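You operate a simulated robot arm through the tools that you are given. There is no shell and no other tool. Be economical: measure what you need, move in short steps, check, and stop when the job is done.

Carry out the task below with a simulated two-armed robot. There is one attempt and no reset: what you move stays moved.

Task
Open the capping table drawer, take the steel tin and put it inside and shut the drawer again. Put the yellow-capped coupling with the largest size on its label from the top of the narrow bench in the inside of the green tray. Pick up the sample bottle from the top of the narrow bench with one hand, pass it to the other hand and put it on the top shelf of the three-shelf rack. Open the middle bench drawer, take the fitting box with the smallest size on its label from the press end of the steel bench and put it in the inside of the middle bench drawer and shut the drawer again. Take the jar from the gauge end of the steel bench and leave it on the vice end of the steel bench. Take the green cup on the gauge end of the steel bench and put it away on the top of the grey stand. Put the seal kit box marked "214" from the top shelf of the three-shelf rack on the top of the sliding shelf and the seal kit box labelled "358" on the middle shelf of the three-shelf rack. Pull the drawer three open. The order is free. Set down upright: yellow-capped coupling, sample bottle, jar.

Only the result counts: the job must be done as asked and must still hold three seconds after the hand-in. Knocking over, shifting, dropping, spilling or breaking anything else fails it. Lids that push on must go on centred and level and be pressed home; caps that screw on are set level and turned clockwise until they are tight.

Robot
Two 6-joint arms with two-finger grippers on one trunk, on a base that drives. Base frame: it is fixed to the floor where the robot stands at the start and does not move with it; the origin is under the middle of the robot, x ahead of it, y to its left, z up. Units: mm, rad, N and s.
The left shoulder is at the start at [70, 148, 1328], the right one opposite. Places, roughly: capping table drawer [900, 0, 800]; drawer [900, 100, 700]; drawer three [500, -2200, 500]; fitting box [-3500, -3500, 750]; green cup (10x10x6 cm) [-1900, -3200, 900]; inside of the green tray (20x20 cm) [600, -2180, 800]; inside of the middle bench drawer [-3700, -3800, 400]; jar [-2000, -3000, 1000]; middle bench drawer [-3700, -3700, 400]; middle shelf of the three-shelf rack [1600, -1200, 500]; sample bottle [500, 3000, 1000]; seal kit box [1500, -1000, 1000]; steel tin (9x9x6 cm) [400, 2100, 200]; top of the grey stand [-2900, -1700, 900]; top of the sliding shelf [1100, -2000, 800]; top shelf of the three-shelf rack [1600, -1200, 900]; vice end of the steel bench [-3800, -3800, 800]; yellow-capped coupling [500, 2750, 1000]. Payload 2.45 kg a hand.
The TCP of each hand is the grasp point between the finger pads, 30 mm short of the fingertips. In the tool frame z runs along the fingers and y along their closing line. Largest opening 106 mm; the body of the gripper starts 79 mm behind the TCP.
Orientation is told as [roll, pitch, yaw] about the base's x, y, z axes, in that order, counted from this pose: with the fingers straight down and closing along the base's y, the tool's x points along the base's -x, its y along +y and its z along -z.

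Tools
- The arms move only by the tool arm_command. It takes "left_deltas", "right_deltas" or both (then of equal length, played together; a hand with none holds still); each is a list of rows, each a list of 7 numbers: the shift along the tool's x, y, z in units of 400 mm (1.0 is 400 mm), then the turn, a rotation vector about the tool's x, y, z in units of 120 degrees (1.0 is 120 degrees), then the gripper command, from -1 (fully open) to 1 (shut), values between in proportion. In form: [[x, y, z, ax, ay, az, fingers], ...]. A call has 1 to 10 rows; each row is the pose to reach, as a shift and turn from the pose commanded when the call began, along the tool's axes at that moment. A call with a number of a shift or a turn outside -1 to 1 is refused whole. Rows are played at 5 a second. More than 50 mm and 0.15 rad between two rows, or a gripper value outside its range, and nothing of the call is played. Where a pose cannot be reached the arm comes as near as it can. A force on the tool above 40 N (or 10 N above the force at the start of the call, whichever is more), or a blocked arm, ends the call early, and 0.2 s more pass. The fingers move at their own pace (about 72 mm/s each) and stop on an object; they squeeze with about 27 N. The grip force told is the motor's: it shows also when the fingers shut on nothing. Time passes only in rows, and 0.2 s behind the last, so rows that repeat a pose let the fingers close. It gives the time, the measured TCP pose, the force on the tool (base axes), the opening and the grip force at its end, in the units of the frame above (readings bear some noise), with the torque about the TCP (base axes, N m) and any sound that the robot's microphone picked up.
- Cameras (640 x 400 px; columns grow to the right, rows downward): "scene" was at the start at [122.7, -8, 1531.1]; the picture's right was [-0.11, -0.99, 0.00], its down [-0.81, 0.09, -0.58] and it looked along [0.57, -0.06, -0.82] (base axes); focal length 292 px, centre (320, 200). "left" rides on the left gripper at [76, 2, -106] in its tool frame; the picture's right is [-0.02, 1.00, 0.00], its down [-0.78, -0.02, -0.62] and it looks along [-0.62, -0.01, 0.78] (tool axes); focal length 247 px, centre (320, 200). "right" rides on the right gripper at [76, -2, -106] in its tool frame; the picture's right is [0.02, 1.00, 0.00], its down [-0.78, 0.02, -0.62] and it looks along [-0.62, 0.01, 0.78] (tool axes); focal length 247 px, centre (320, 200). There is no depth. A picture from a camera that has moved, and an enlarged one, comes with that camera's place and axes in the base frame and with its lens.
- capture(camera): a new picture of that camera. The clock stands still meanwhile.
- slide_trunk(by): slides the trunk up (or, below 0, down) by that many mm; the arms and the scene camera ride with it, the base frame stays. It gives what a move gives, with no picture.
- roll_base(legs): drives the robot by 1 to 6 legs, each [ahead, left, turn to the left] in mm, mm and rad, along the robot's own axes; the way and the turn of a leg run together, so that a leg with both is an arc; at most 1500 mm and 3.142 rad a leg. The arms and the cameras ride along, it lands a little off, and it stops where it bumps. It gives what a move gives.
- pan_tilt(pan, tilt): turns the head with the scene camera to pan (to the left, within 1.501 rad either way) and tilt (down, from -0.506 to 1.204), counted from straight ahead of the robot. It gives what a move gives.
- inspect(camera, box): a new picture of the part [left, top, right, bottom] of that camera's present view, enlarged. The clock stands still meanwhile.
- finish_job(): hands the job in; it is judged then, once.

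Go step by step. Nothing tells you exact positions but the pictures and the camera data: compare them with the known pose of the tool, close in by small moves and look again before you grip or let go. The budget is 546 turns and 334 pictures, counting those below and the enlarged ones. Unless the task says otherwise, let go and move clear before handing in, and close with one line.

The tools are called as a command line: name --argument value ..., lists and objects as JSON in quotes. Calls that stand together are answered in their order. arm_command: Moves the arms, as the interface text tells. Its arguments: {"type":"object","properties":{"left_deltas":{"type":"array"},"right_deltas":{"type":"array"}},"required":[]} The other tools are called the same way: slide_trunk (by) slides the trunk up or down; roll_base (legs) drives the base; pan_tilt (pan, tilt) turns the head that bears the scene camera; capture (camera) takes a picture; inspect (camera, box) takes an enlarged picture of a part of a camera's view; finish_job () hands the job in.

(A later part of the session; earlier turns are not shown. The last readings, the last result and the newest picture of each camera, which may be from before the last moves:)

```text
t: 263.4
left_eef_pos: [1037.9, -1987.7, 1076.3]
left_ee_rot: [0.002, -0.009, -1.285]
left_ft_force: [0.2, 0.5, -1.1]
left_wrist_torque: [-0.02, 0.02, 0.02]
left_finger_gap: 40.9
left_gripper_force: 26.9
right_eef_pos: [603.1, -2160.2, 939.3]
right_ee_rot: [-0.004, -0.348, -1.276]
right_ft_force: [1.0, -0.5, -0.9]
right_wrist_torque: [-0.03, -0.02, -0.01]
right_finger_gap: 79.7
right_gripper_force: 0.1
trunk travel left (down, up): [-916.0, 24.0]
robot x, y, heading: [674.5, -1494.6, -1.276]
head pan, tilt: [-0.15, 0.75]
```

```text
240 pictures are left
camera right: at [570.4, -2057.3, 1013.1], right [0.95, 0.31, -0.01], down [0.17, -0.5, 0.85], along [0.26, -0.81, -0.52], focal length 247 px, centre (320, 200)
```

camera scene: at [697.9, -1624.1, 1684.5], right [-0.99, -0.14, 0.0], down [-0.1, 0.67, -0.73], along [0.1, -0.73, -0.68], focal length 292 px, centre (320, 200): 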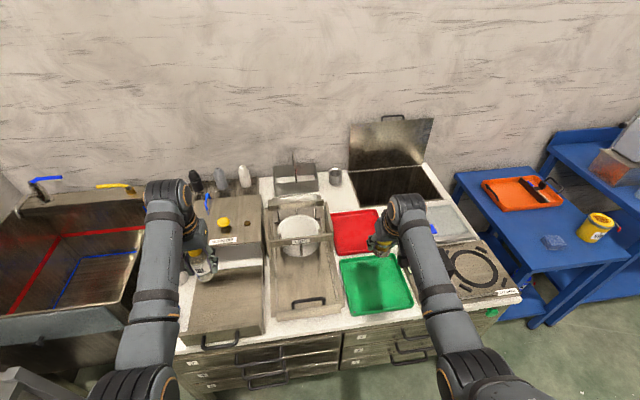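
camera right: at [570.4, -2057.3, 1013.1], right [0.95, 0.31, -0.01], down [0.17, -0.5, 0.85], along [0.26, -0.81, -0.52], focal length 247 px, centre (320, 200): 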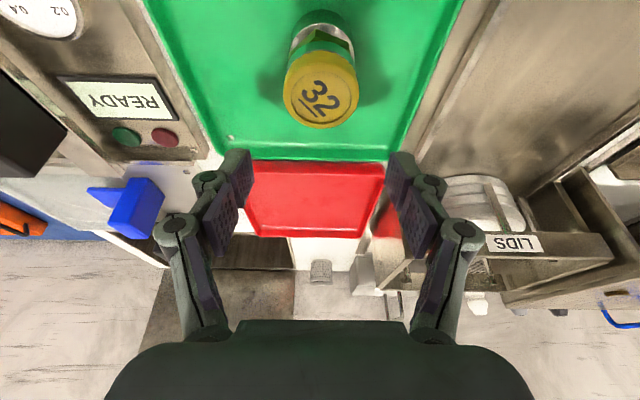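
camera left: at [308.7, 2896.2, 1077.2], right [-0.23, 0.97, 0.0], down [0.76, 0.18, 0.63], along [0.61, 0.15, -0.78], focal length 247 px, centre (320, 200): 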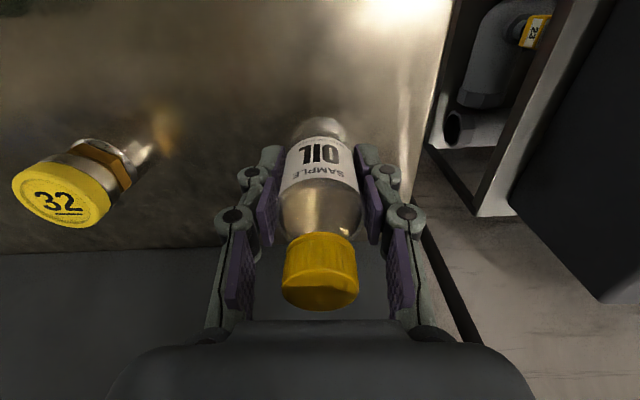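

Coupling 32 stands upright in the green tray. Now I'll back off and prepare the hand-over: right hand untilted and moved toward the centre.

roll_base --legs '[[-400, 0, 0]]'

arm_command --right_deltas '[[0.043, 0.071, -0.08, 0, 0.033, 0, -1], [0.086, 0.142, -0.16, 0, 0.067, 0, -1], [0.128, 0.213, -0.24, 0, 0.1, 0, -1], [0.171, 0.284, -0.32, 0, 0.134, 0, -1], [0.214, 0.355, -0.4, 0, 0.167, 0, -1], [0.214, 0.355, -0.4, 0, 0.167, 0, -1]]'

arm_command --right_deltas '[[0, 0, 0, -0.0413, 0.0413, 0.0413, -1], [0, 0, 0, -0.0826, 0.0826, 0.0826, -1], [0, 0, 0, -0.1239, 0.1239, 0.1239, -1], [0, 0, 0, -0.1652, 0.1652, 0.1652, -1], [0, 0, 0, -0.2065, 0.2065, 0.2065, -1], [0, 0, 0, -0.2478, 0.2478, 0.2478, -1], [0, 0, 0, -0.2891, 0.2891, 0.2891, -1], [0, 0, 0, -0.3304, 0.3304, 0.3304, -1], [0, 0, 0, -0.3717, 0.3717, 0.3717, -1], [0, 0, 0, -0.413, 0.413, 0.413, -1]]'

arm_command --right_deltas '[[0, 0, 0, -0.0413, 0.0413, 0.0413, -1], [0, 0, 0, -0.0826, 0.0826, 0.0826, -1], [0, 0, 0, -0.1239, 0.1239, 0.1239, -1], [0, 0, 0, -0.1644, 0.1644, 0.1644, -1], [0, 0, 0, -0.1644, 0.1644, 0.1644, -1]]'

pan_tilt --pan 0 --tilt 0.9

capture --camera "scene"

```text
t: 265.9
left_eef_pos: [928.4, -1602.4, 1075.1]
left_ee_rot: [0.002, -0.007, -1.266]
left_ft_force: [0.9, 0.6, -1.3]
left_wrist_torque: [0.01, 0.01, 0.01]
left_finger_gap: 41.1
left_gripper_force: 27.3
right_eef_pos: [497.1, -1785.5, 938.7]
right_ee_rot: [-0.003, -0.35, -1.261]
right_ft_force: [-0.1, -0.5, 0.3]
right_wrist_torque: [0.0, 0.01, 0.03]
right_finger_gap: 79.5
right_gripper_force: 0.0
trunk travel left (down, up): [-916.0, 24.0]
robot x, y, heading: [554.2, -1121.5, -1.261]
head pan, tilt: [-0.15, 0.75]
```

```text
t: 267.2
left_eef_pos: [926.7, -1601.9, 1075.6]
left_ee_rot: [0.002, -0.009, -1.269]
left_ft_force: [0.6, 0.1, -1.7]
left_wrist_torque: [0.0, 0.0, -0.01]
left_finger_gap: 40.9
left_gripper_force: 26.7
right_eef_pos: [514.5, -1644.6, 1052.7]
right_ee_rot: [-0.166, -0.019, -1.305]
right_ft_force: [0.4, 0.2, 0.2]
right_wrist_torque: [-0.02, 0.0, -0.01]
right_finger_gap: 106.1
right_gripper_force: 0.0
trunk travel left (down, up): [-916.0, 24.0]
robot x, y, heading: [555.1, -1118.4, -1.259]
head pan, tilt: [-0.15, 0.75]
stopped in row 6 (right hand): the arm was blocked; the commanded pose is now the measured one
```

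```text
t: 269.4
left_eef_pos: [927.1, -1602.0, 1076.7]
left_ee_rot: [0.002, -0.008, -1.268]
left_ft_force: [-0.2, -0.1, -0.4]
left_wrist_torque: [0.0, -0.01, 0.03]
left_finger_gap: 40.9
left_gripper_force: 26.9
right_eef_pos: [515.9, -1643.6, 1053.8]
right_ee_rot: [0.395, 0.969, -2.1]
right_ft_force: [-0.1, -0.2, 0.2]
right_wrist_torque: [0.01, 0.03, -0.01]
right_finger_gap: 106.1
right_gripper_force: 0.1
right hand out of reach, approached as far as the arm can: row 1, 2, 3, 4, 5, 6, 7
trunk travel left (down, up): [-916.0, 24.0]
robot x, y, heading: [557.5, -1119.0, -1.265]
head pan, tilt: [-0.15, 0.75]
```

```text
t: 270.6
left_eef_pos: [927.0, -1601.8, 1076.0]
left_ee_rot: [0.002, -0.008, -1.269]
left_ft_force: [0.1, 0.0, -1.4]
left_wrist_torque: [0.01, 0.02, 0.0]
left_finger_gap: 40.7
left_gripper_force: 27.2
right_eef_pos: [516.7, -1641.9, 1053.1]
right_ee_rot: [0.112, 1.406, -2.767]
right_ft_force: [-0.4, 0.1, -0.9]
right_wrist_torque: [-0.01, -0.05, -0.03]
right_finger_gap: 106.2
right_gripper_force: 0.0
trunk travel left (down, up): [-916.0, 24.0]
robot x, y, heading: [556.7, -1120.5, -1.26]
head pan, tilt: [-0.15, 0.75]
```

```text
t: 271.3
left_eef_pos: [927.4, -1601.5, 1076.9]
left_ee_rot: [0.004, -0.009, -1.268]
left_ft_force: [0.7, -1.1, -2.0]
left_wrist_torque: [-0.02, 0.0, 0.02]
left_finger_gap: 40.7
left_gripper_force: 26.4
right_eef_pos: [516.2, -1643.8, 1052.9]
right_ee_rot: [0.116, 1.406, -2.756]
right_ft_force: [0.2, -1.7, 0.3]
right_wrist_torque: [0.02, -0.03, -0.02]
right_finger_gap: 106.4
right_gripper_force: 0.1
trunk travel left (down, up): [-916.0, 24.0]
robot x, y, heading: [552.2, -1120.9, -1.261]
head pan, tilt: [0.0, 0.901]
```

```text
239 pictures are left
camera scene: at [594.4, -1238.9, 1650.3], right [-0.95, -0.3, 0.0], down [-0.24, 0.75, -0.62], along [0.19, -0.59, -0.78], focal length 292 px, centre (320, 200)
```

scene: 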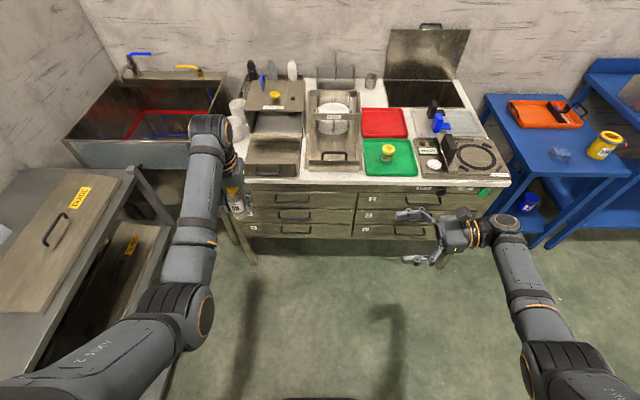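

The right hand now points left with its closing line fore-aft. I'll level it and bring the two hands toward each other, stopping short to check heights.

arm_command --left_deltas '[[0, -0.075, 0, 0, 0, 0, 1], [0, -0.15, 0, 0, 0, 0, 1], [0, -0.225, 0, 0, 0, 0, 1], [0, -0.3, 0, 0, 0, 0, 1], [0, -0.375, 0, 0, 0, 0, 1], [0, -0.375, 0, 0, 0, 0, 1]]' --right_deltas '[[0, 0.04, 0.06, 0, 0.02, 0, -1], [0, 0.08, 0.12, 0, 0.04, 0, -1], [0, 0.12, 0.18, 0, 0.06, 0, -1], [0, 0.16, 0.24, 0, 0.078, 0, -1], [0.02, 0.2125, 0.3, 0, 0.078, 0, -1], [0.02, 0.2125, 0.3, 0, 0.078, 0, -1]]'

capture --camera "right"

inspect --camera "scene" --box '[200, 140, 440, 290]'

```text
t: 272.9
left_eef_pos: [819.4, -1644.7, 1070.5]
left_ee_rot: [0.051, -0.011, -1.231]
left_ft_force: [-0.3, 1.2, -1.1]
left_wrist_torque: [0.03, 0.01, -0.02]
left_finger_gap: 40.7
left_gripper_force: 27.2
right_eef_pos: [648.5, -1674.8, 1056.2]
right_ee_rot: [1.545, 1.55, -1.331]
right_ft_force: [-0.3, 0.7, 0.4]
right_wrist_torque: [0.0, -0.02, 0.02]
right_finger_gap: 105.9
right_gripper_force: 0.1
right hand out of reach, approached as far as the arm can: row 4, 5, 6
trunk travel left (down, up): [-916.0, 24.0]
robot x, y, heading: [552.2, -1116.1, -1.259]
head pan, tilt: [0.0, 0.901]
stopped in row 6 (left hand): the arm was blocked; the commanded pose is now the measured one
```

```text
238 pictures are left
camera right: at [546.3, -1698.7, 1132.2], right [0.26, -0.96, 0.04], down [-0.59, -0.2, -0.78], along [0.76, 0.18, -0.62], focal length 247 px, centre (320, 200)
```

right: 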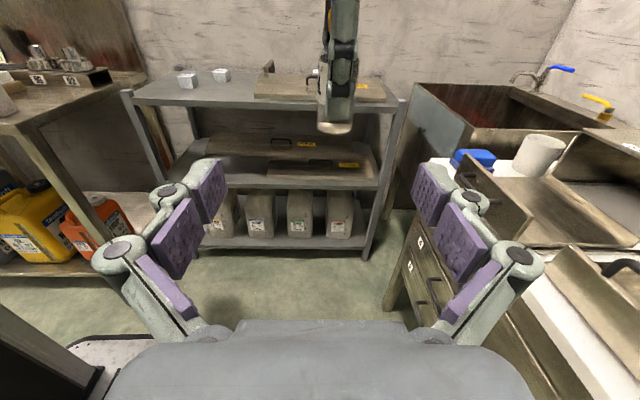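

```text
2.67 times, centred on (320, 215) of scene
camera zoom: at [593.9, -1238.9, 1650.3], right [-0.95, -0.3, 0.0], down [-0.24, 0.75, -0.62], along [0.19, -0.59, -0.78], focal length 779 px, centre (320, 160)
```

zoom: 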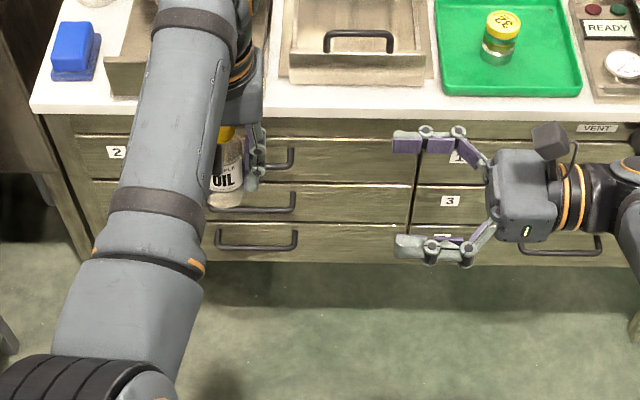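

inspect --camera "right" --box '[272, 0, 400, 160]'

```text
2.50 times, centred on (336, 80) of right
camera zoom: at [546.3, -1698.7, 1132.2], right [0.26, -0.96, 0.04], down [-0.59, -0.2, -0.78], along [0.76, 0.18, -0.62], focal length 617 px, centre (280, 500)
```

zoom: 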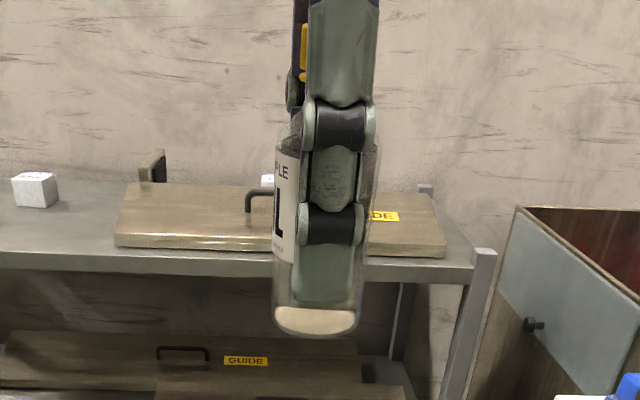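

The left fingertips reach nearly to the bottle's base, but orthogonal grips at the same height don't collide. I'll first draw both hands inward to ease reach.

arm_command --left_deltas '[[0.05, 0, 0, 0, 0, 0, 1], [0.11, 0, 0, 0, 0, 0, 1], [0.16, 0, 0, 0, 0, 0, 1], [0.2, 0, 0, 0, 0, 0, 1], [0.2, 0, 0, 0, 0, 0, 1]]' --right_deltas '[[0, -0.04, 0, 0, 0, 0, -1], [0, -0.08, 0, 0, 0, 0, -1], [0, -0.11, 0, 0, 0, 0, -1], [0, -0.14, 0, 0, 0, 0, -1], [0, -0.14, 0, 0, 0, 0, -1]]'

capture --camera "right"

```text
t: 273.7
left_eef_pos: [888.1, -1578.4, 1074.2]
left_ee_rot: [0.196, -0.061, -1.171]
left_ft_force: [-0.7, 0.3, -1.5]
left_wrist_torque: [-0.01, -0.02, 0.01]
left_finger_gap: 40.9
left_gripper_force: 26.6
left hand out of reach, approached as far as the arm can: row 4
right_eef_pos: [639.1, -1633.0, 1055.9]
right_ee_rot: [1.504, 1.549, -1.368]
right_ft_force: [-0.2, -0.6, 0.5]
right_wrist_torque: [-0.01, -0.05, 0.06]
right_finger_gap: 105.8
right_gripper_force: 0.0
trunk travel left (down, up): [-916.0, 24.0]
robot x, y, heading: [553.2, -1118.6, -1.263]
head pan, tilt: [0.0, 0.901]
stopped in row 4 (left hand): the arm was blocked; the commanded pose is now the measured one
```

```text
235 pictures are left
camera right: at [536.6, -1657.7, 1130.7], right [0.26, -0.96, 0.04], down [-0.59, -0.2, -0.78], along [0.76, 0.18, -0.62], focal length 247 px, centre (320, 200)
```

right: 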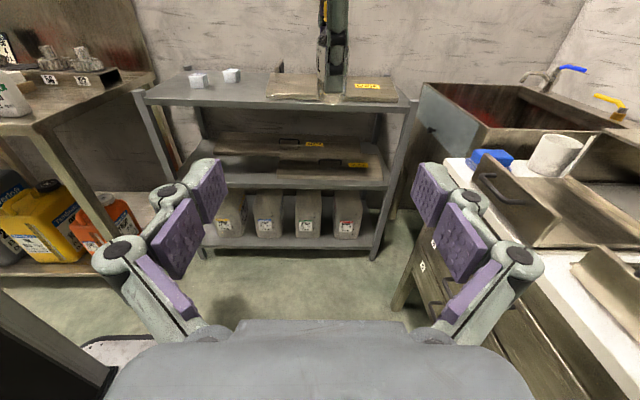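

The left elbow is blocked toward the centre; I'll restore the left hand's level attitude near R(545,185) and let the right hand come to it.

arm_command --left_deltas '[[0, 0.02, 0, 0.047, 0.015, 0.02, 1], [0, 0.03, 0, 0.0936, 0.029, 0.043, 1], [0, 0.03, 0, 0.0936, 0.029, 0.043, 1]]' --right_deltas '[[0, 0.02, 0.08, 0, 0, 0, -1], [0, 0.04, 0.18, 0, 0, 0, -1], [0, 0.05, 0.28, 0, 0, 0, -1]]'

capture --camera "right"

capture --camera "scene"

```text
t: 274.5
left_eef_pos: [899.2, -1575.9, 1077.0]
left_ee_rot: [0.0, 0.007, -1.258]
left_ft_force: [-0.2, 0.3, -1.9]
left_wrist_torque: [0.01, 0.04, 0.02]
left_finger_gap: 40.8
left_gripper_force: 27.3
right_eef_pos: [751.6, -1624.0, 1054.2]
right_ee_rot: [1.495, 1.552, -1.377]
right_ft_force: [-0.7, 0.0, -0.1]
right_wrist_torque: [0.0, 0.01, -0.02]
right_finger_gap: 106.0
right_gripper_force: 0.0
trunk travel left (down, up): [-916.0, 24.0]
robot x, y, heading: [557.8, -1120.5, -1.258]
head pan, tilt: [0.0, 0.901]
```

```text
234 pictures are left
camera right: at [649.6, -1648.4, 1130.3], right [0.26, -0.96, 0.04], down [-0.59, -0.2, -0.78], along [0.76, 0.18, -0.62], focal length 247 px, centre (320, 200)
```

right: 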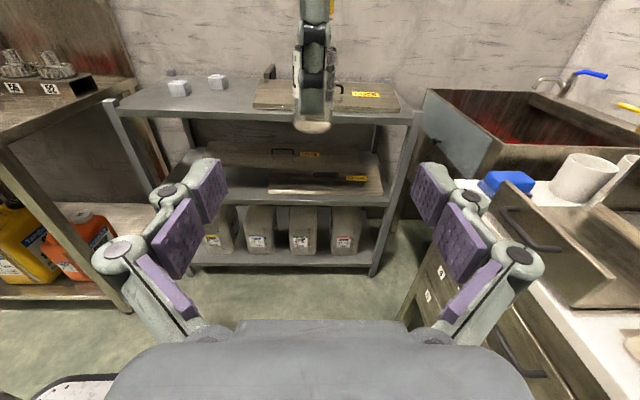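

```text
233 pictures are left
camera scene: at [594.4, -1239.1, 1650.2], right [-0.95, -0.3, 0.0], down [-0.24, 0.75, -0.62], along [0.19, -0.59, -0.78], focal length 292 px, centre (320, 200)
```

scene: 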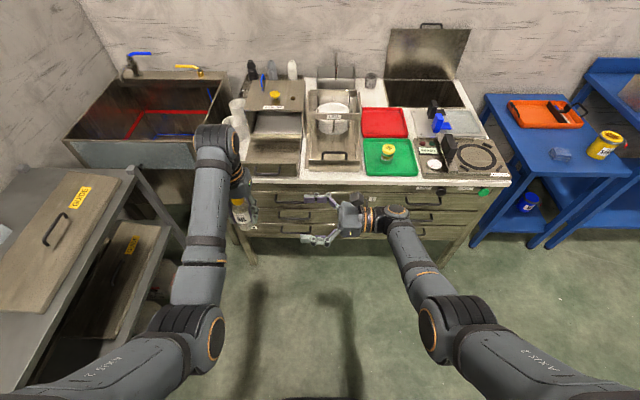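

The hands are lined up: bottle is 154 mm along the right hand's axis. Approach in two stages.

arm_command --right_deltas '[[0.0275, -0.01, 0.08, 0, 0, 0, -1], [0.0275, -0.0195, 0.16, 0, 0, 0, -1], [0.0275, -0.0195, 0.23, 0, 0, 0, -1], [0.0275, -0.0195, 0.23, 0, 0, 0, -1]]'

capture --camera "right"

```text
t: 275.5
left_eef_pos: [898.7, -1574.4, 1076.1]
left_ee_rot: [-0.001, 0.008, -1.257]
left_ft_force: [-1.0, -0.6, -0.8]
left_wrist_torque: [0.05, -0.02, 0.01]
left_finger_gap: 40.7
left_gripper_force: 27.2
right_eef_pos: [839.6, -1587.9, 1062.4]
right_ee_rot: [1.515, 1.551, -1.358]
right_ft_force: [0.4, -1.6, 0.1]
right_wrist_torque: [-0.03, 0.03, 0.01]
right_finger_gap: 105.8
right_gripper_force: 0.2
trunk travel left (down, up): [-916.0, 24.0]
robot x, y, heading: [556.9, -1119.6, -1.259]
head pan, tilt: [0.0, 0.901]
```

```text
232 pictures are left
camera right: at [737.6, -1613.2, 1140.2], right [0.26, -0.96, 0.04], down [-0.59, -0.2, -0.78], along [0.76, 0.18, -0.62], focal length 247 px, centre (320, 200)
```

right: 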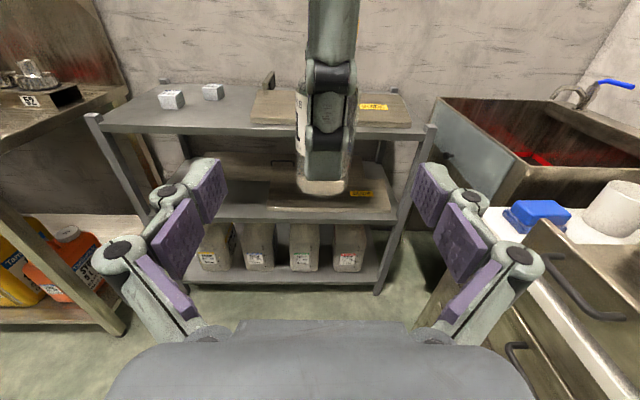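

arm_command --right_deltas '[[0.003, 0.003, 0.05, 0, 0, 0, -1], [0.005, 0.006, 0.1, 0, 0, 0, -1], [0.005, 0.006, 0.145, 0, 0, 0, -1], [0.005, 0.006, 0.145, 0, 0, 0, -1]]'

capture --camera "right"

inspect --camera "scene" --box '[180, 140, 372, 260]'

```text
t: 276.5
left_eef_pos: [899.2, -1573.4, 1077.1]
left_ee_rot: [-0.002, 0.009, -1.257]
left_ft_force: [0.0, 0.4, -0.9]
left_wrist_torque: [0.02, 0.0, 0.03]
left_finger_gap: 41.0
left_gripper_force: 27.3
right_eef_pos: [895.0, -1576.9, 1068.1]
right_ee_rot: [1.529, 1.552, -1.346]
right_ft_force: [0.8, -0.2, 0.2]
right_wrist_torque: [-0.01, 0.03, 0.03]
right_finger_gap: 105.7
right_gripper_force: 0.1
trunk travel left (down, up): [-916.0, 24.0]
robot x, y, heading: [561.4, -1119.3, -1.26]
head pan, tilt: [0.0, 0.901]
```

```text
231 pictures are left
camera right: at [792.9, -1601.0, 1144.0], right [0.26, -0.96, 0.04], down [-0.59, -0.2, -0.78], along [0.76, 0.18, -0.62], focal length 247 px, centre (320, 200)
```

right: 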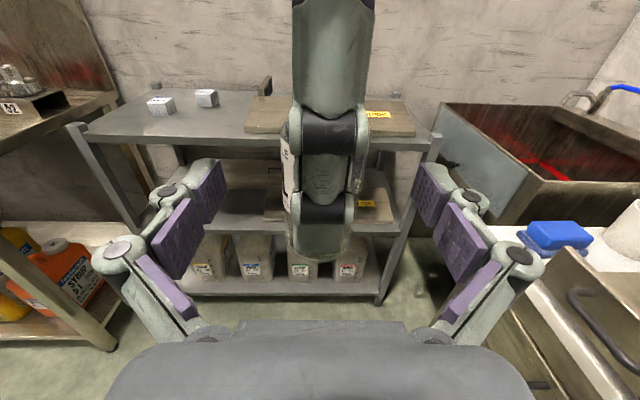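

```text
3.33 times, centred on (276, 200) of scene
camera zoom: at [594.3, -1238.7, 1650.3], right [-0.95, -0.3, 0.0], down [-0.24, 0.75, -0.62], along [0.19, -0.59, -0.78], focal length 974 px, centre (467, 200)
```

zoom: 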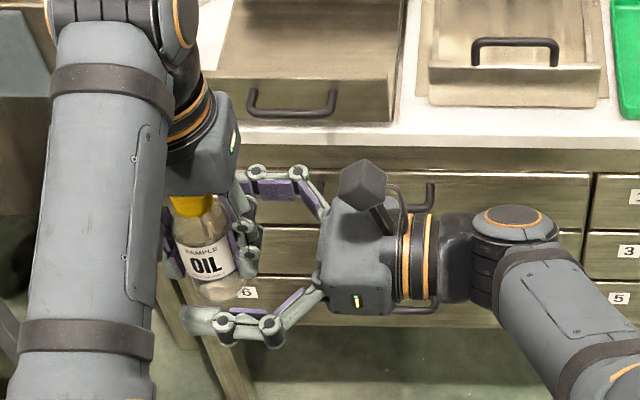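

Both grips are orthogonal around the bottle. Closing the right hand.

arm_command --right_deltas '[[0, 0, 0, 0, 0, 0, 0.0], [0, 0, 0, 0, 0, 0, 1], [0, 0, 0, 0, 0, 0, 1], [0, 0, 0, 0, 0, 0, 1]]'

capture --camera "right"

```text
t: 277.5
left_eef_pos: [897.8, -1574.3, 1077.0]
left_ee_rot: [-0.001, 0.01, -1.258]
left_ft_force: [-4.2, 9.0, 2.1]
left_wrist_torque: [-0.35, -0.1, -0.05]
left_finger_gap: 40.6
left_gripper_force: 27.1
right_eef_pos: [895.2, -1576.8, 1066.9]
right_ee_rot: [1.477, 1.551, -1.397]
right_ft_force: [4.1, -9.4, -1.8]
right_wrist_torque: [0.44, 0.07, -0.02]
right_finger_gap: 40.2
right_gripper_force: 26.4
trunk travel left (down, up): [-916.0, 24.0]
robot x, y, heading: [554.3, -1120.5, -1.264]
head pan, tilt: [0.0, 0.901]
```

```text
229 pictures are left
camera right: at [792.7, -1601.6, 1143.9], right [0.26, -0.96, 0.04], down [-0.59, -0.19, -0.78], along [0.76, 0.18, -0.62], focal length 247 px, centre (320, 200)
```

right: 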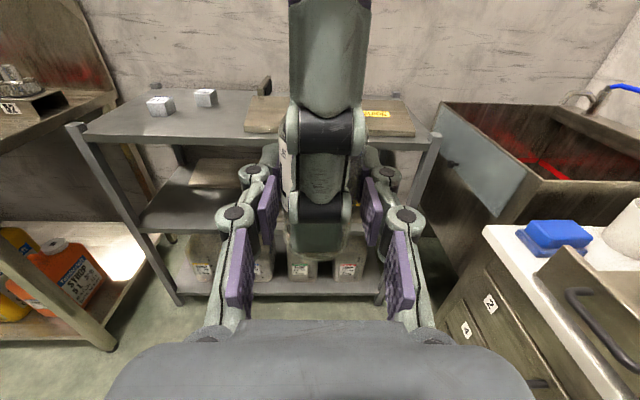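

Right holds firmly (40.2 mm). Releasing the left and raising it clear.

arm_command --left_deltas '[[0, 0, 0, 0, 0, 0, -0.2], [0, 0, 0, 0, 0, 0, -0.2], [0, 0, -0.05, 0, 0, 0, -0.2], [0, 0, -0.15, 0, 0, 0, -0.2], [0, 0, -0.25, 0, 0, 0, -0.2], [0, 0, -0.33, 0, 0, 0, -0.2]]'

inspect --camera "scene" --box '[180, 100, 372, 260]'

```text
t: 278.6
left_eef_pos: [898.9, -1594.2, 1099.2]
left_ee_rot: [0.0, 0.037, -1.261]
left_ft_force: [-1.5, 7.2, 1.8]
left_wrist_torque: [0.08, 0.11, -0.21]
left_finger_gap: 62.7
left_gripper_force: 0.0
left hand out of reach, approached as far as the arm can: row 3, 4, 5
right_eef_pos: [896.1, -1586.7, 1072.6]
right_ee_rot: [1.569, 1.538, -1.321]
right_ft_force: [0.0, -7.2, -3.5]
right_wrist_torque: [0.18, -0.12, 0.2]
right_finger_gap: 39.7
right_gripper_force: 26.8
trunk travel left (down, up): [-916.0, 24.0]
robot x, y, heading: [558.7, -1115.7, -1.261]
head pan, tilt: [0.0, 0.901]
stopped in row 5 (left hand): the force on the tool passed its limit at 49 N (the readings are from after the stop); the commanded pose is now the measured one
```

```text
2.50 times, centred on (276, 180) of scene
camera zoom: at [594.5, -1240.8, 1650.1], right [-0.95, -0.3, 0.0], down [-0.24, 0.75, -0.62], along [0.19, -0.59, -0.78], focal length 730 px, centre (430, 250)
```

zoom: 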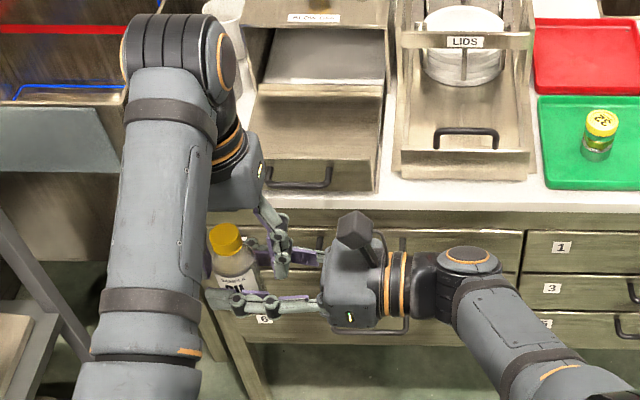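

The left is at its height limit and pushed forward a little; I'll ease it back and lower the right hand with the bottle instead.

arm_command --left_deltas '[[0.025, 0, 0, 0, 0, 0, -0.3], [0.045, 0, 0, 0, 0, 0, -0.3], [0.045, 0, 0, 0, 0, 0, -0.3]]'

capture --camera "left"

capture --camera "right"

```text
t: 279.4
left_eef_pos: [894.5, -1586.6, 1090.2]
left_ee_rot: [-0.003, 0.031, -1.26]
left_ft_force: [0.0, 0.0, 0.1]
left_wrist_torque: [-0.03, -0.03, 0.01]
left_finger_gap: 68.7
left_gripper_force: 0.0
left hand out of reach, approached as far as the arm can: row 1, 2, 3
right_eef_pos: [896.5, -1583.2, 1073.3]
right_ee_rot: [1.618, 1.538, -1.269]
right_ft_force: [-0.2, -0.3, -1.1]
right_wrist_torque: [0.01, 0.04, 0.02]
right_finger_gap: 39.6
right_gripper_force: 27.3
trunk travel left (down, up): [-916.0, 24.0]
robot x, y, heading: [558.8, -1120.2, -1.259]
head pan, tilt: [0.0, 0.901]
```

```text
227 pictures are left
camera left: at [875.4, -1515.7, 1197.4], right [0.96, 0.28, 0.0], down [0.23, -0.77, 0.6], along [0.17, -0.57, -0.8], focal length 247 px, centre (320, 200)
```

left: 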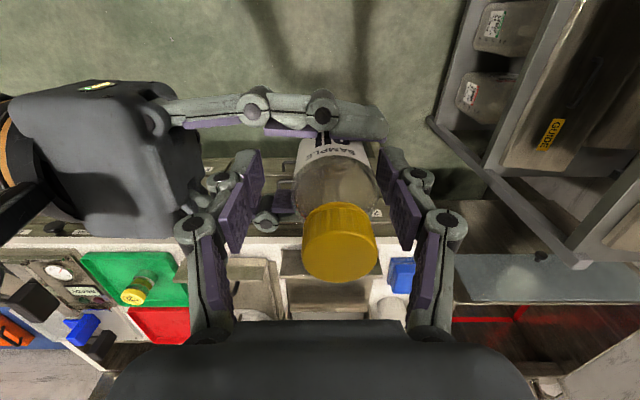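

```text
226 pictures are left
camera right: at [793.0, -1605.4, 1149.4], right [0.25, -0.97, 0.05], down [-0.59, -0.2, -0.78], along [0.77, 0.17, -0.62], focal length 247 px, centre (320, 200)
```

right: 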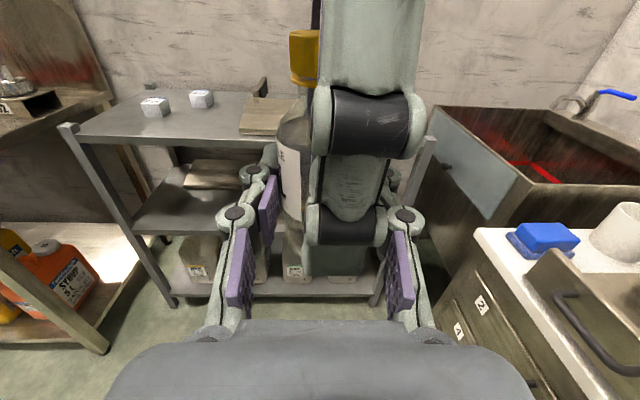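

The bottle is in the right hand; I'll lower it straight out of the left's fingers.

arm_command --right_deltas '[[-0.06, 0, -0.005, 0, 0, 0, 1], [-0.12, 0, -0.01, 0, 0, 0, 1], [-0.2, 0, -0.01, 0, 0, 0, 1], [-0.28, 0, -0.01, 0, 0, 0, 1], [-0.32, 0, -0.01, 0, 0, 0, 1]]'

capture --camera "left"

capture --camera "right"

```text
t: 280.6
left_eef_pos: [895.8, -1587.6, 1087.3]
left_ee_rot: [-0.001, 0.034, -1.26]
left_ft_force: [0.0, -0.7, 0.2]
left_wrist_torque: [-0.01, 0.03, 0.02]
left_finger_gap: 68.9
left_gripper_force: 0.2
right_eef_pos: [853.7, -1570.6, 1024.6]
right_ee_rot: [1.579, 1.538, -1.308]
right_ft_force: [0.0, 0.3, -1.7]
right_wrist_torque: [-0.03, -0.02, -0.02]
right_finger_gap: 39.4
right_gripper_force: 27.5
right hand out of reach, approached as far as the arm can: row 1, 2, 3, 4, 5
trunk travel left (down, up): [-916.0, 24.0]
robot x, y, heading: [554.8, -1121.5, -1.259]
head pan, tilt: [0.0, 0.901]
```

```text
225 pictures are left
camera left: at [876.6, -1515.9, 1196.5], right [0.96, 0.28, 0.0], down [0.23, -0.77, 0.6], along [0.17, -0.57, -0.8], focal length 247 px, centre (320, 200)
```

left: 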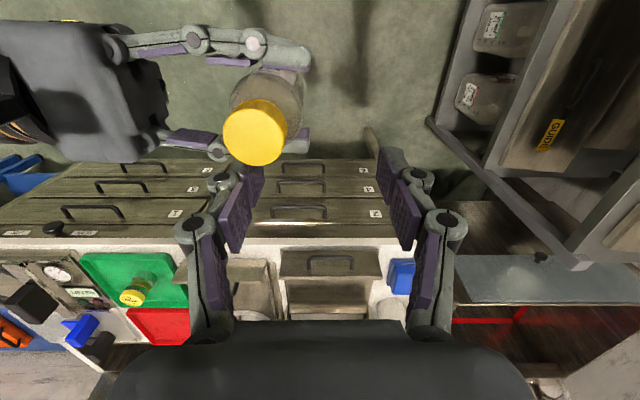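

```text
224 pictures are left
camera right: at [750.0, -1592.7, 1101.6], right [0.25, -0.97, 0.05], down [-0.59, -0.2, -0.78], along [0.77, 0.17, -0.62], focal length 247 px, centre (320, 200)
```

right: 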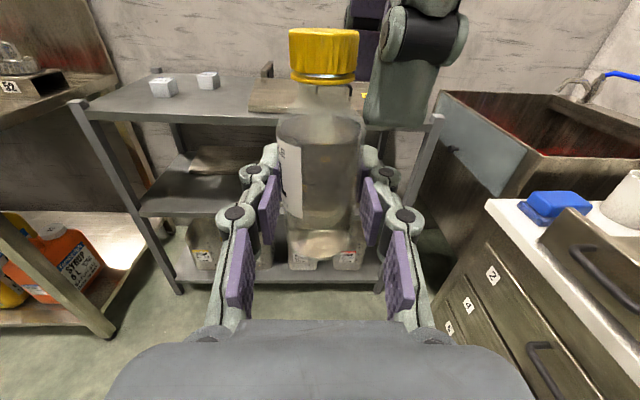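

Hand-over is complete. Next I'll yaw the right hand 45° toward straight ahead so it can set the bottle on the rack's top shelf, and move it inward.

arm_command --right_deltas '[[0, 0, -0.05, -0.06, 0, 0, 1], [0, 0, -0.1, -0.12, 0, 0, 1], [0, 0, -0.15, -0.18, 0, 0, 1], [0, 0, -0.2, -0.24, 0, 0, 1], [0, 0, -0.25, -0.3, 0, 0, 1], [0, 0, -0.3, -0.36, 0, 0, 1], [0, 0, -0.3, -0.36, 0, 0, 1]]'

capture --camera "right"

```text
t: 282.1
left_eef_pos: [896.2, -1586.5, 1087.2]
left_ee_rot: [-0.002, 0.032, -1.259]
left_ft_force: [-0.3, -0.8, -0.3]
left_wrist_torque: [0.0, -0.02, 0.0]
left_finger_gap: 68.8
left_gripper_force: 0.1
right_eef_pos: [726.1, -1608.4, 1025.4]
right_ee_rot: [1.827, 1.517, -1.812]
right_ft_force: [0.4, -0.1, -1.3]
right_wrist_torque: [-0.01, -0.02, -0.01]
right_finger_gap: 39.6
right_gripper_force: 27.2
trunk travel left (down, up): [-916.0, 24.0]
robot x, y, heading: [554.9, -1117.3, -1.262]
head pan, tilt: [0.0, 0.901]
```

```text
223 pictures are left
camera right: at [634.5, -1550.7, 1100.9], right [-0.48, -0.88, 0.07], down [-0.56, 0.24, -0.79], along [0.67, -0.42, -0.61], focal length 247 px, centre (320, 200)
```

right: 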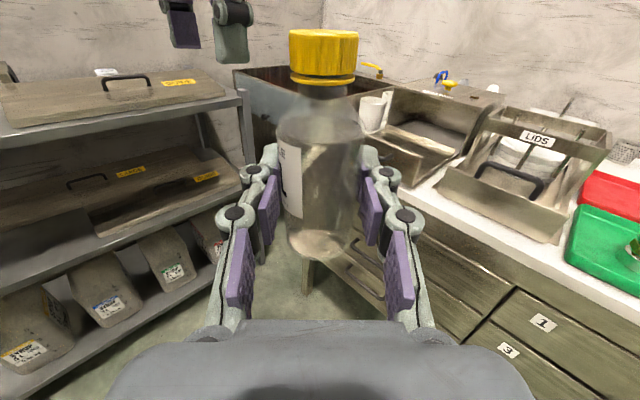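

Yaw worked well. I'll turn to face the rack and look at its top shelf.

roll_base --legs '[[0, 0, 1.01]]'

pan_tilt --pan 0.3 --tilt 0.65

capture --camera "scene"

capture --camera "right"

```text
t: 285.1
left_eef_pos: [1131.9, -1081.4, 1088.4]
left_ee_rot: [0.001, 0.034, -0.253]
left_ft_force: [0.6, 0.9, 0.0]
left_wrist_torque: [0.02, -0.01, 0.01]
left_finger_gap: 68.8
left_gripper_force: 0.0
right_eef_pos: [1054.0, -1234.8, 1019.4]
right_ee_rot: [1.664, 1.53, -0.965]
right_ft_force: [0.1, 0.0, -0.4]
right_wrist_torque: [0.02, 0.01, -0.02]
right_finger_gap: 39.9
right_gripper_force: 26.2
trunk travel left (down, up): [-916.0, 24.0]
robot x, y, heading: [557.2, -1117.5, -0.252]
head pan, tilt: [0.0, 0.901]
```

```text
t: 285.9
left_eef_pos: [1132.0, -1081.7, 1087.8]
left_ee_rot: [-0.002, 0.033, -0.253]
left_ft_force: [0.3, -0.8, 1.0]
left_wrist_torque: [0.02, -0.02, -0.01]
left_finger_gap: 68.7
left_gripper_force: 0.1
right_eef_pos: [1054.3, -1234.0, 1019.7]
right_ee_rot: [1.614, 1.527, -1.013]
right_ft_force: [0.1, -0.4, -1.6]
right_wrist_torque: [0.04, 0.02, 0.01]
right_finger_gap: 39.7
right_gripper_force: 26.9
trunk travel left (down, up): [-916.0, 24.0]
robot x, y, heading: [554.7, -1122.1, -0.253]
head pan, tilt: [0.3, 0.649]
```

```text
222 pictures are left
camera scene: at [691.5, -1127.1, 1670.7], right [0.05, -1.0, 0.0], down [-0.6, -0.03, -0.8], along [0.8, 0.04, -0.61], focal length 292 px, centre (320, 200)
```

scene: 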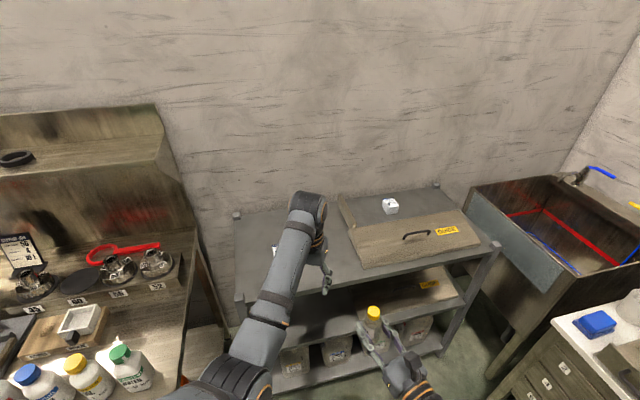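

```text
221 pictures are left
camera right: at [959.0, -1282.1, 1095.6], right [0.49, -0.87, 0.07], down [-0.52, -0.35, -0.78], along [0.7, 0.35, -0.62], focal length 247 px, centre (320, 200)
```

right: 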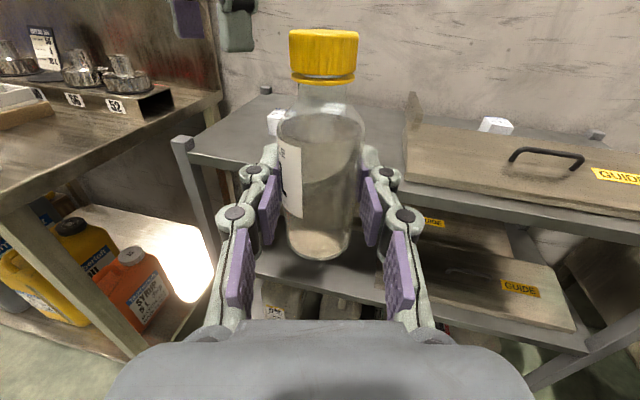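

Shelf front-left corner is about (1210,-854,890); I'll set the bottle near s≈330 mm along it, left of the guide board. First lower the right hand ~70 mm by arm here to test reach.

arm_command --right_deltas '[[-0.05, 0, 0, 0, 0, 0.007, 1], [-0.1, 0, 0, 0, 0, 0.015, 1], [-0.15, 0, 0, 0, 0, 0.015, 1], [-0.15, 0, 0, 0, 0, 0.015, 1]]'

```text
t: 286.9
left_eef_pos: [1132.0, -1082.5, 1088.1]
left_ee_rot: [-0.003, 0.032, -0.252]
left_ft_force: [-0.5, 0.6, -0.5]
left_wrist_torque: [-0.02, 0.0, 0.02]
left_finger_gap: 68.7
left_gripper_force: 0.0
right_eef_pos: [1054.8, -1236.9, 958.8]
right_ee_rot: [1.931, 1.56, -0.699]
right_ft_force: [-0.5, -0.4, -0.9]
right_wrist_torque: [0.02, 0.04, 0.0]
right_finger_gap: 39.6
right_gripper_force: 26.9
trunk travel left (down, up): [-916.0, 24.0]
robot x, y, heading: [554.2, -1118.5, -0.25]
head pan, tilt: [0.3, 0.649]
```

slide_trunk --by 20

roll_base --legs '[[190, 159, 0]]'

capture --camera "right"

capture --camera "scene"

```text
t: 287.6
left_eef_pos: [1131.1, -1080.6, 1108.4]
left_ee_rot: [-0.001, 0.033, -0.254]
left_ft_force: [0.0, 0.1, 0.2]
left_wrist_torque: [0.0, 0.01, 0.0]
left_finger_gap: 69.0
left_gripper_force: 0.1
right_eef_pos: [1053.5, -1236.8, 979.8]
right_ee_rot: [1.905, 1.559, -0.725]
right_ft_force: [0.8, -1.0, -0.3]
right_wrist_torque: [-0.02, -0.01, 0.01]
right_finger_gap: 39.7
right_gripper_force: 26.8
trunk travel left (down, up): [-936.0, 4.0]
robot x, y, heading: [554.3, -1117.8, -0.254]
head pan, tilt: [0.3, 0.649]
```

```text
t: 289.4
left_eef_pos: [1356.2, -977.1, 1109.4]
left_ee_rot: [0.0, 0.034, -0.254]
left_ft_force: [-1.4, 0.2, -0.5]
left_wrist_torque: [0.0, -0.04, -0.01]
left_finger_gap: 68.9
left_gripper_force: 0.0
right_eef_pos: [1278.1, -1132.4, 979.7]
right_ee_rot: [2.011, 1.558, -0.618]
right_ft_force: [0.6, -0.7, -1.4]
right_wrist_torque: [-0.02, 0.0, 0.01]
right_finger_gap: 39.4
right_gripper_force: 26.8
trunk travel left (down, up): [-936.0, 4.0]
robot x, y, heading: [782.2, -1011.7, -0.25]
head pan, tilt: [0.3, 0.649]
```

```text
220 pictures are left
camera right: at [1185.3, -1182.2, 1055.5], right [0.49, -0.87, 0.03], down [-0.53, -0.32, -0.79], along [0.7, 0.37, -0.62], focal length 247 px, centre (320, 200)
```

right: 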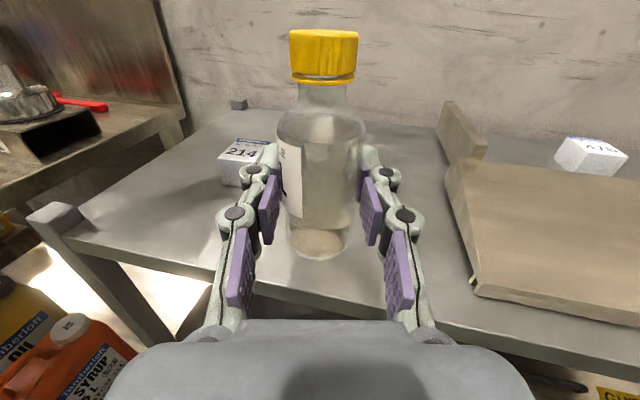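

```text
219 pictures are left
camera scene: at [914.9, -1022.9, 1691.0], right [0.05, -1.0, 0.0], down [-0.6, -0.03, -0.8], along [0.8, 0.04, -0.6], focal length 292 px, centre (320, 200)
```

scene: 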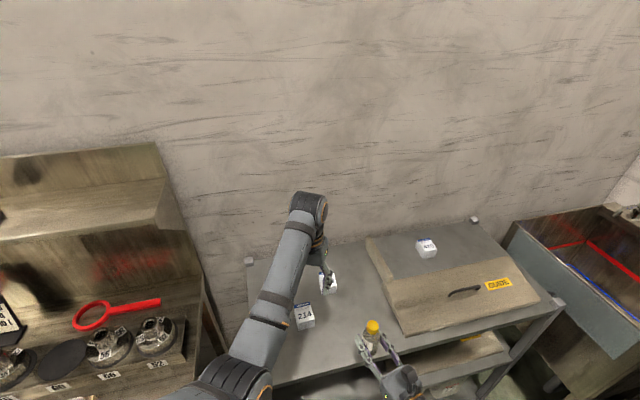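

Over the shelf front. I'll move ~78 mm deeper.

roll_base --legs '[[67, 30, 0]]'

capture --camera "right"

inspect --camera "scene" --box '[230, 220, 470, 400]'

```text
t: 290.4
left_eef_pos: [1424.4, -964.5, 1111.5]
left_ee_rot: [0.002, 0.026, -0.254]
left_ft_force: [-0.4, -0.1, 1.3]
left_wrist_torque: [0.01, -0.07, -0.02]
left_finger_gap: 68.8
left_gripper_force: 0.1
right_eef_pos: [1347.5, -1119.3, 981.1]
right_ee_rot: [2.163, 1.555, -0.463]
right_ft_force: [-1.4, 0.2, -0.4]
right_wrist_torque: [0.0, -0.02, 0.0]
right_finger_gap: 40.0
right_gripper_force: 27.1
trunk travel left (down, up): [-936.0, 4.0]
robot x, y, heading: [853.4, -1001.5, -0.257]
head pan, tilt: [0.3, 0.649]
```

```text
218 pictures are left
camera right: at [1253.9, -1169.6, 1056.9], right [0.49, -0.87, 0.03], down [-0.52, -0.32, -0.79], along [0.7, 0.37, -0.61], focal length 247 px, centre (320, 200)
```

right: 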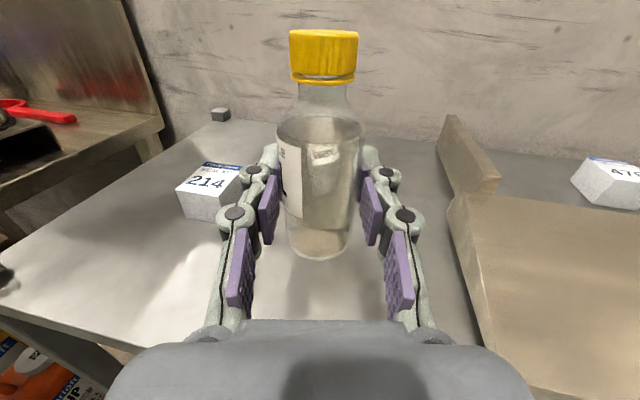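

```text
2.22 times, centred on (350, 310) of scene
camera zoom: at [981.0, -1010.7, 1691.6], right [0.05, -1.0, 0.0], down [-0.6, -0.03, -0.8], along [0.8, 0.04, -0.6], focal length 649 px, centre (253, -44)
```

zoom: 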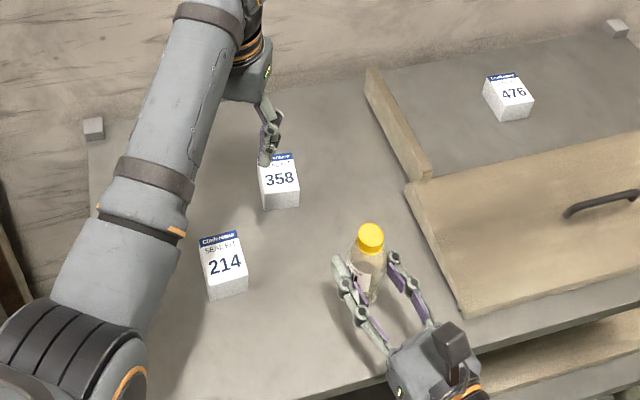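

Boxes identified: 214 (front-left), 358 (behind), 476 (by the guide). Lowering the bottle with force guard.

arm_command --right_deltas '[[-0.03, 0, 0, 0, 0, 0, 1], [-0.06, 0, 0, 0, 0, 0, 1], [-0.08, 0, 0, 0, 0, 0, 1], [-0.1, 0, 0, 0, 0, 0, 1], [-0.115, 0, 0, 0, 0, 0, 1], [-0.13, 0, 0, 0, 0, 0, 1], [-0.145, 0, 0, 0, 0, 0, 1], [-0.16, 0, 0, 0, 0, 0, 1]]'

capture --camera "right"

```text
t: 292.2
left_eef_pos: [1431.6, -965.0, 1106.5]
left_ee_rot: [-0.001, 0.034, -0.254]
left_ft_force: [0.0, -0.7, 0.5]
left_wrist_torque: [0.01, -0.01, -0.01]
left_finger_gap: 69.0
left_gripper_force: 0.0
right_eef_pos: [1355.1, -1120.1, 915.3]
right_ee_rot: [1.706, 1.559, -0.927]
right_ft_force: [-0.6, -0.4, -1.6]
right_wrist_torque: [0.03, 0.0, -0.05]
right_finger_gap: 39.9
right_gripper_force: 27.3
trunk travel left (down, up): [-936.0, 4.0]
robot x, y, heading: [855.5, -1001.1, -0.251]
head pan, tilt: [0.3, 0.649]
```

```text
216 pictures are left
camera right: at [1261.0, -1169.5, 991.6], right [0.49, -0.87, 0.03], down [-0.53, -0.33, -0.78], along [0.69, 0.37, -0.62], focal length 247 px, centre (320, 200)
```

right: 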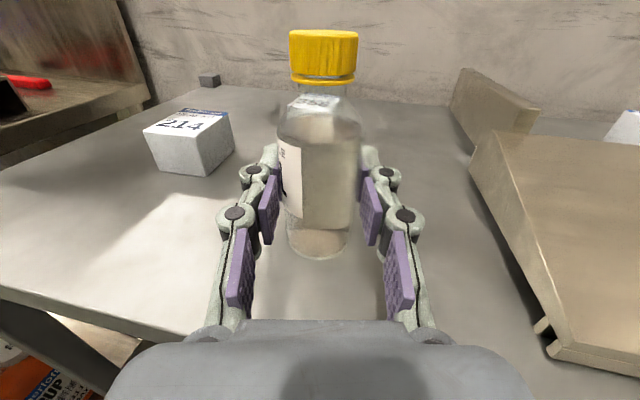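

arm_command --right_deltas '[[-0.0125, 0, 0, 0, 0, 0, 1], [-0.025, 0, 0, 0, 0, 0, 1], [-0.0375, 0, 0, 0, 0, 0, 1], [-0.05, 0, 0, 0, 0, 0, 1], [-0.06, 0, 0, 0, 0, 0, 1], [-0.07, 0, 0, 0, 0, 0, 1], [-0.08, 0, 0, 0, 0, 0, 1], [-0.09, 0, 0, 0, 0, 0, 1]]'

capture --camera "right"

```text
t: 294.0
left_eef_pos: [1431.3, -964.3, 1108.7]
left_ee_rot: [-0.002, 0.034, -0.252]
left_ft_force: [-0.8, 0.8, -0.2]
left_wrist_torque: [-0.02, -0.01, -0.02]
left_finger_gap: 69.0
left_gripper_force: 0.1
right_eef_pos: [1347.3, -1121.8, 913.1]
right_ee_rot: [1.818, 1.559, -0.811]
right_ft_force: [-0.4, -0.4, -0.4]
right_wrist_torque: [0.0, -0.02, 0.02]
right_finger_gap: 39.6
right_gripper_force: 27.2
right hand out of reach, approached as far as the arm can: row 1, 2, 3, 4, 5, 6, 7, 8
trunk travel left (down, up): [-936.0, 4.0]
robot x, y, heading: [858.0, -1001.6, -0.255]
head pan, tilt: [0.3, 0.649]
```

```text
215 pictures are left
camera right: at [1253.2, -1170.5, 988.6], right [0.49, -0.87, 0.03], down [-0.53, -0.33, -0.78], along [0.69, 0.37, -0.62], focal length 247 px, centre (320, 200)
```

right: 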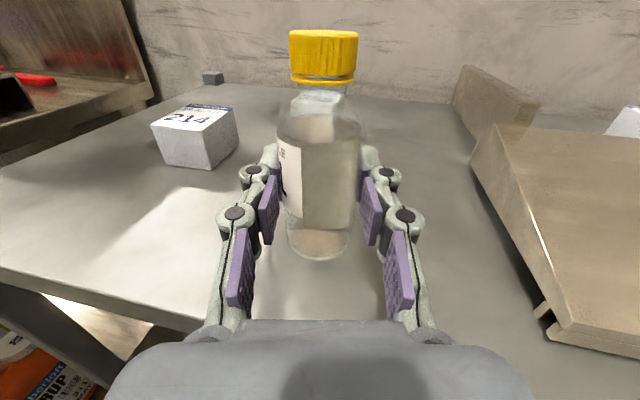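

Reach limit; use the trunk for the final lowering.

slide_trunk --by -10

slide_trunk --by -5

slide_trunk --by -5

inspect --camera "right" --box '[220, 20, 420, 300]'

```text
t: 294.6
left_eef_pos: [1430.3, -963.1, 1098.4]
left_ee_rot: [-0.002, 0.032, -0.252]
left_ft_force: [-0.1, 0.7, 0.2]
left_wrist_torque: [0.01, 0.01, -0.01]
left_finger_gap: 69.0
left_gripper_force: 0.0
right_eef_pos: [1346.8, -1120.8, 903.4]
right_ee_rot: [2.036, 1.558, -0.594]
right_ft_force: [-0.4, -0.8, 6.8]
right_wrist_torque: [0.1, -0.12, -0.02]
right_finger_gap: 39.7
right_gripper_force: 26.8
trunk travel left (down, up): [-926.0, 14.0]
robot x, y, heading: [858.6, -1001.3, -0.252]
head pan, tilt: [0.3, 0.649]
```

```text
t: 295.1
left_eef_pos: [1430.6, -964.0, 1095.4]
left_ee_rot: [-0.002, 0.03, -0.251]
left_ft_force: [0.6, -0.4, -0.5]
left_wrist_torque: [0.0, 0.02, 0.0]
left_finger_gap: 68.9
left_gripper_force: 0.1
right_eef_pos: [1345.9, -1119.8, 900.0]
right_ee_rot: [2.173, 1.557, -0.458]
right_ft_force: [-0.2, -2.9, 22.8]
right_wrist_torque: [0.29, -0.14, 0.03]
right_finger_gap: 40.5
right_gripper_force: 27.4
trunk travel left (down, up): [-921.0, 19.0]
robot x, y, heading: [853.7, -1001.4, -0.252]
head pan, tilt: [0.3, 0.649]
```

```text
t: 295.7
left_eef_pos: [1428.7, -962.8, 1089.9]
left_ee_rot: [-0.002, 0.032, -0.253]
left_ft_force: [-0.8, 0.8, -0.6]
left_wrist_torque: [0.01, 0.03, -0.02]
left_finger_gap: 69.1
left_gripper_force: 0.0
right_eef_pos: [1345.0, -1120.9, 895.0]
right_ee_rot: [2.046, 1.557, -0.58]
right_ft_force: [2.3, -0.9, 22.2]
right_wrist_torque: [0.29, -0.05, -0.03]
right_finger_gap: 40.0
right_gripper_force: 27.2
trunk travel left (down, up): [-916.0, 24.0]
robot x, y, heading: [855.1, -999.8, -0.249]
head pan, tilt: [0.3, 0.649]
```

```text
1.43 times, centred on (320, 160) of right
camera zoom: at [1251.7, -1170.3, 969.9], right [0.49, -0.87, 0.03], down [-0.52, -0.33, -0.79], along [0.7, 0.37, -0.62], focal length 353 px, centre (320, 257)
```

zoom: 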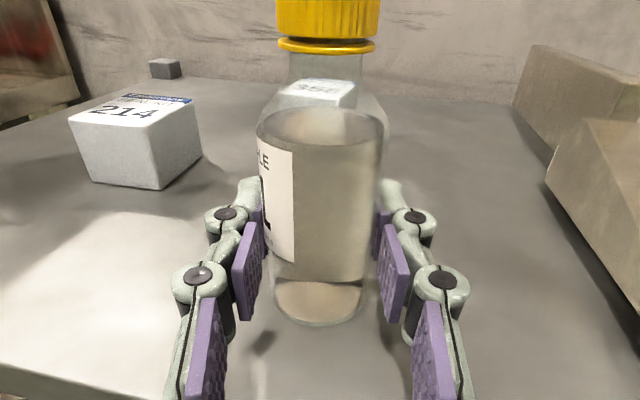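

Bottle is standing on the shelf. Release and withdraw straight back.

arm_command --right_deltas '[[0, 0, 0, 0, 0, 0, 0.0], [0, 0, 0, 0, 0, 0, -0.6], [0, 0, 0, 0, 0, 0, -0.8], [0, 0, -0.08, 0, 0, 0, -0.8], [0, 0, -0.18, 0, 0, 0, -0.8], [0, 0, -0.28, 0, 0, 0, -0.8]]'

capture --camera "right"

```text
t: 297.1
left_eef_pos: [1431.4, -961.8, 1087.8]
left_ee_rot: [-0.001, 0.033, -0.254]
left_ft_force: [0.2, 0.8, 0.0]
left_wrist_torque: [0.01, -0.01, 0.0]
left_finger_gap: 69.0
left_gripper_force: 0.0
right_eef_pos: [1256.7, -1180.3, 858.3]
right_ee_rot: [1.504, 1.563, -1.123]
right_ft_force: [1.4, -0.8, 1.4]
right_wrist_torque: [-0.04, 0.06, 0.09]
right_finger_gap: 95.3
right_gripper_force: 0.1
right hand out of reach, approached as far as the arm can: row 4, 5, 6
trunk travel left (down, up): [-916.0, 24.0]
robot x, y, heading: [857.3, -998.1, -0.255]
head pan, tilt: [0.3, 0.649]
```

```text
213 pictures are left
camera right: at [1164.8, -1229.6, 934.5], right [0.49, -0.87, 0.03], down [-0.53, -0.33, -0.78], along [0.69, 0.37, -0.62], focal length 247 px, centre (320, 200)
```

right: 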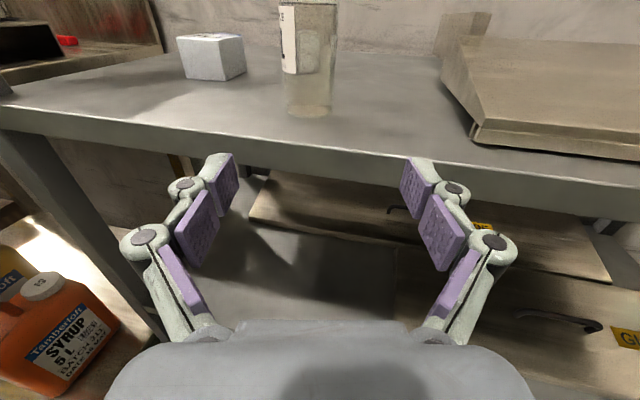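

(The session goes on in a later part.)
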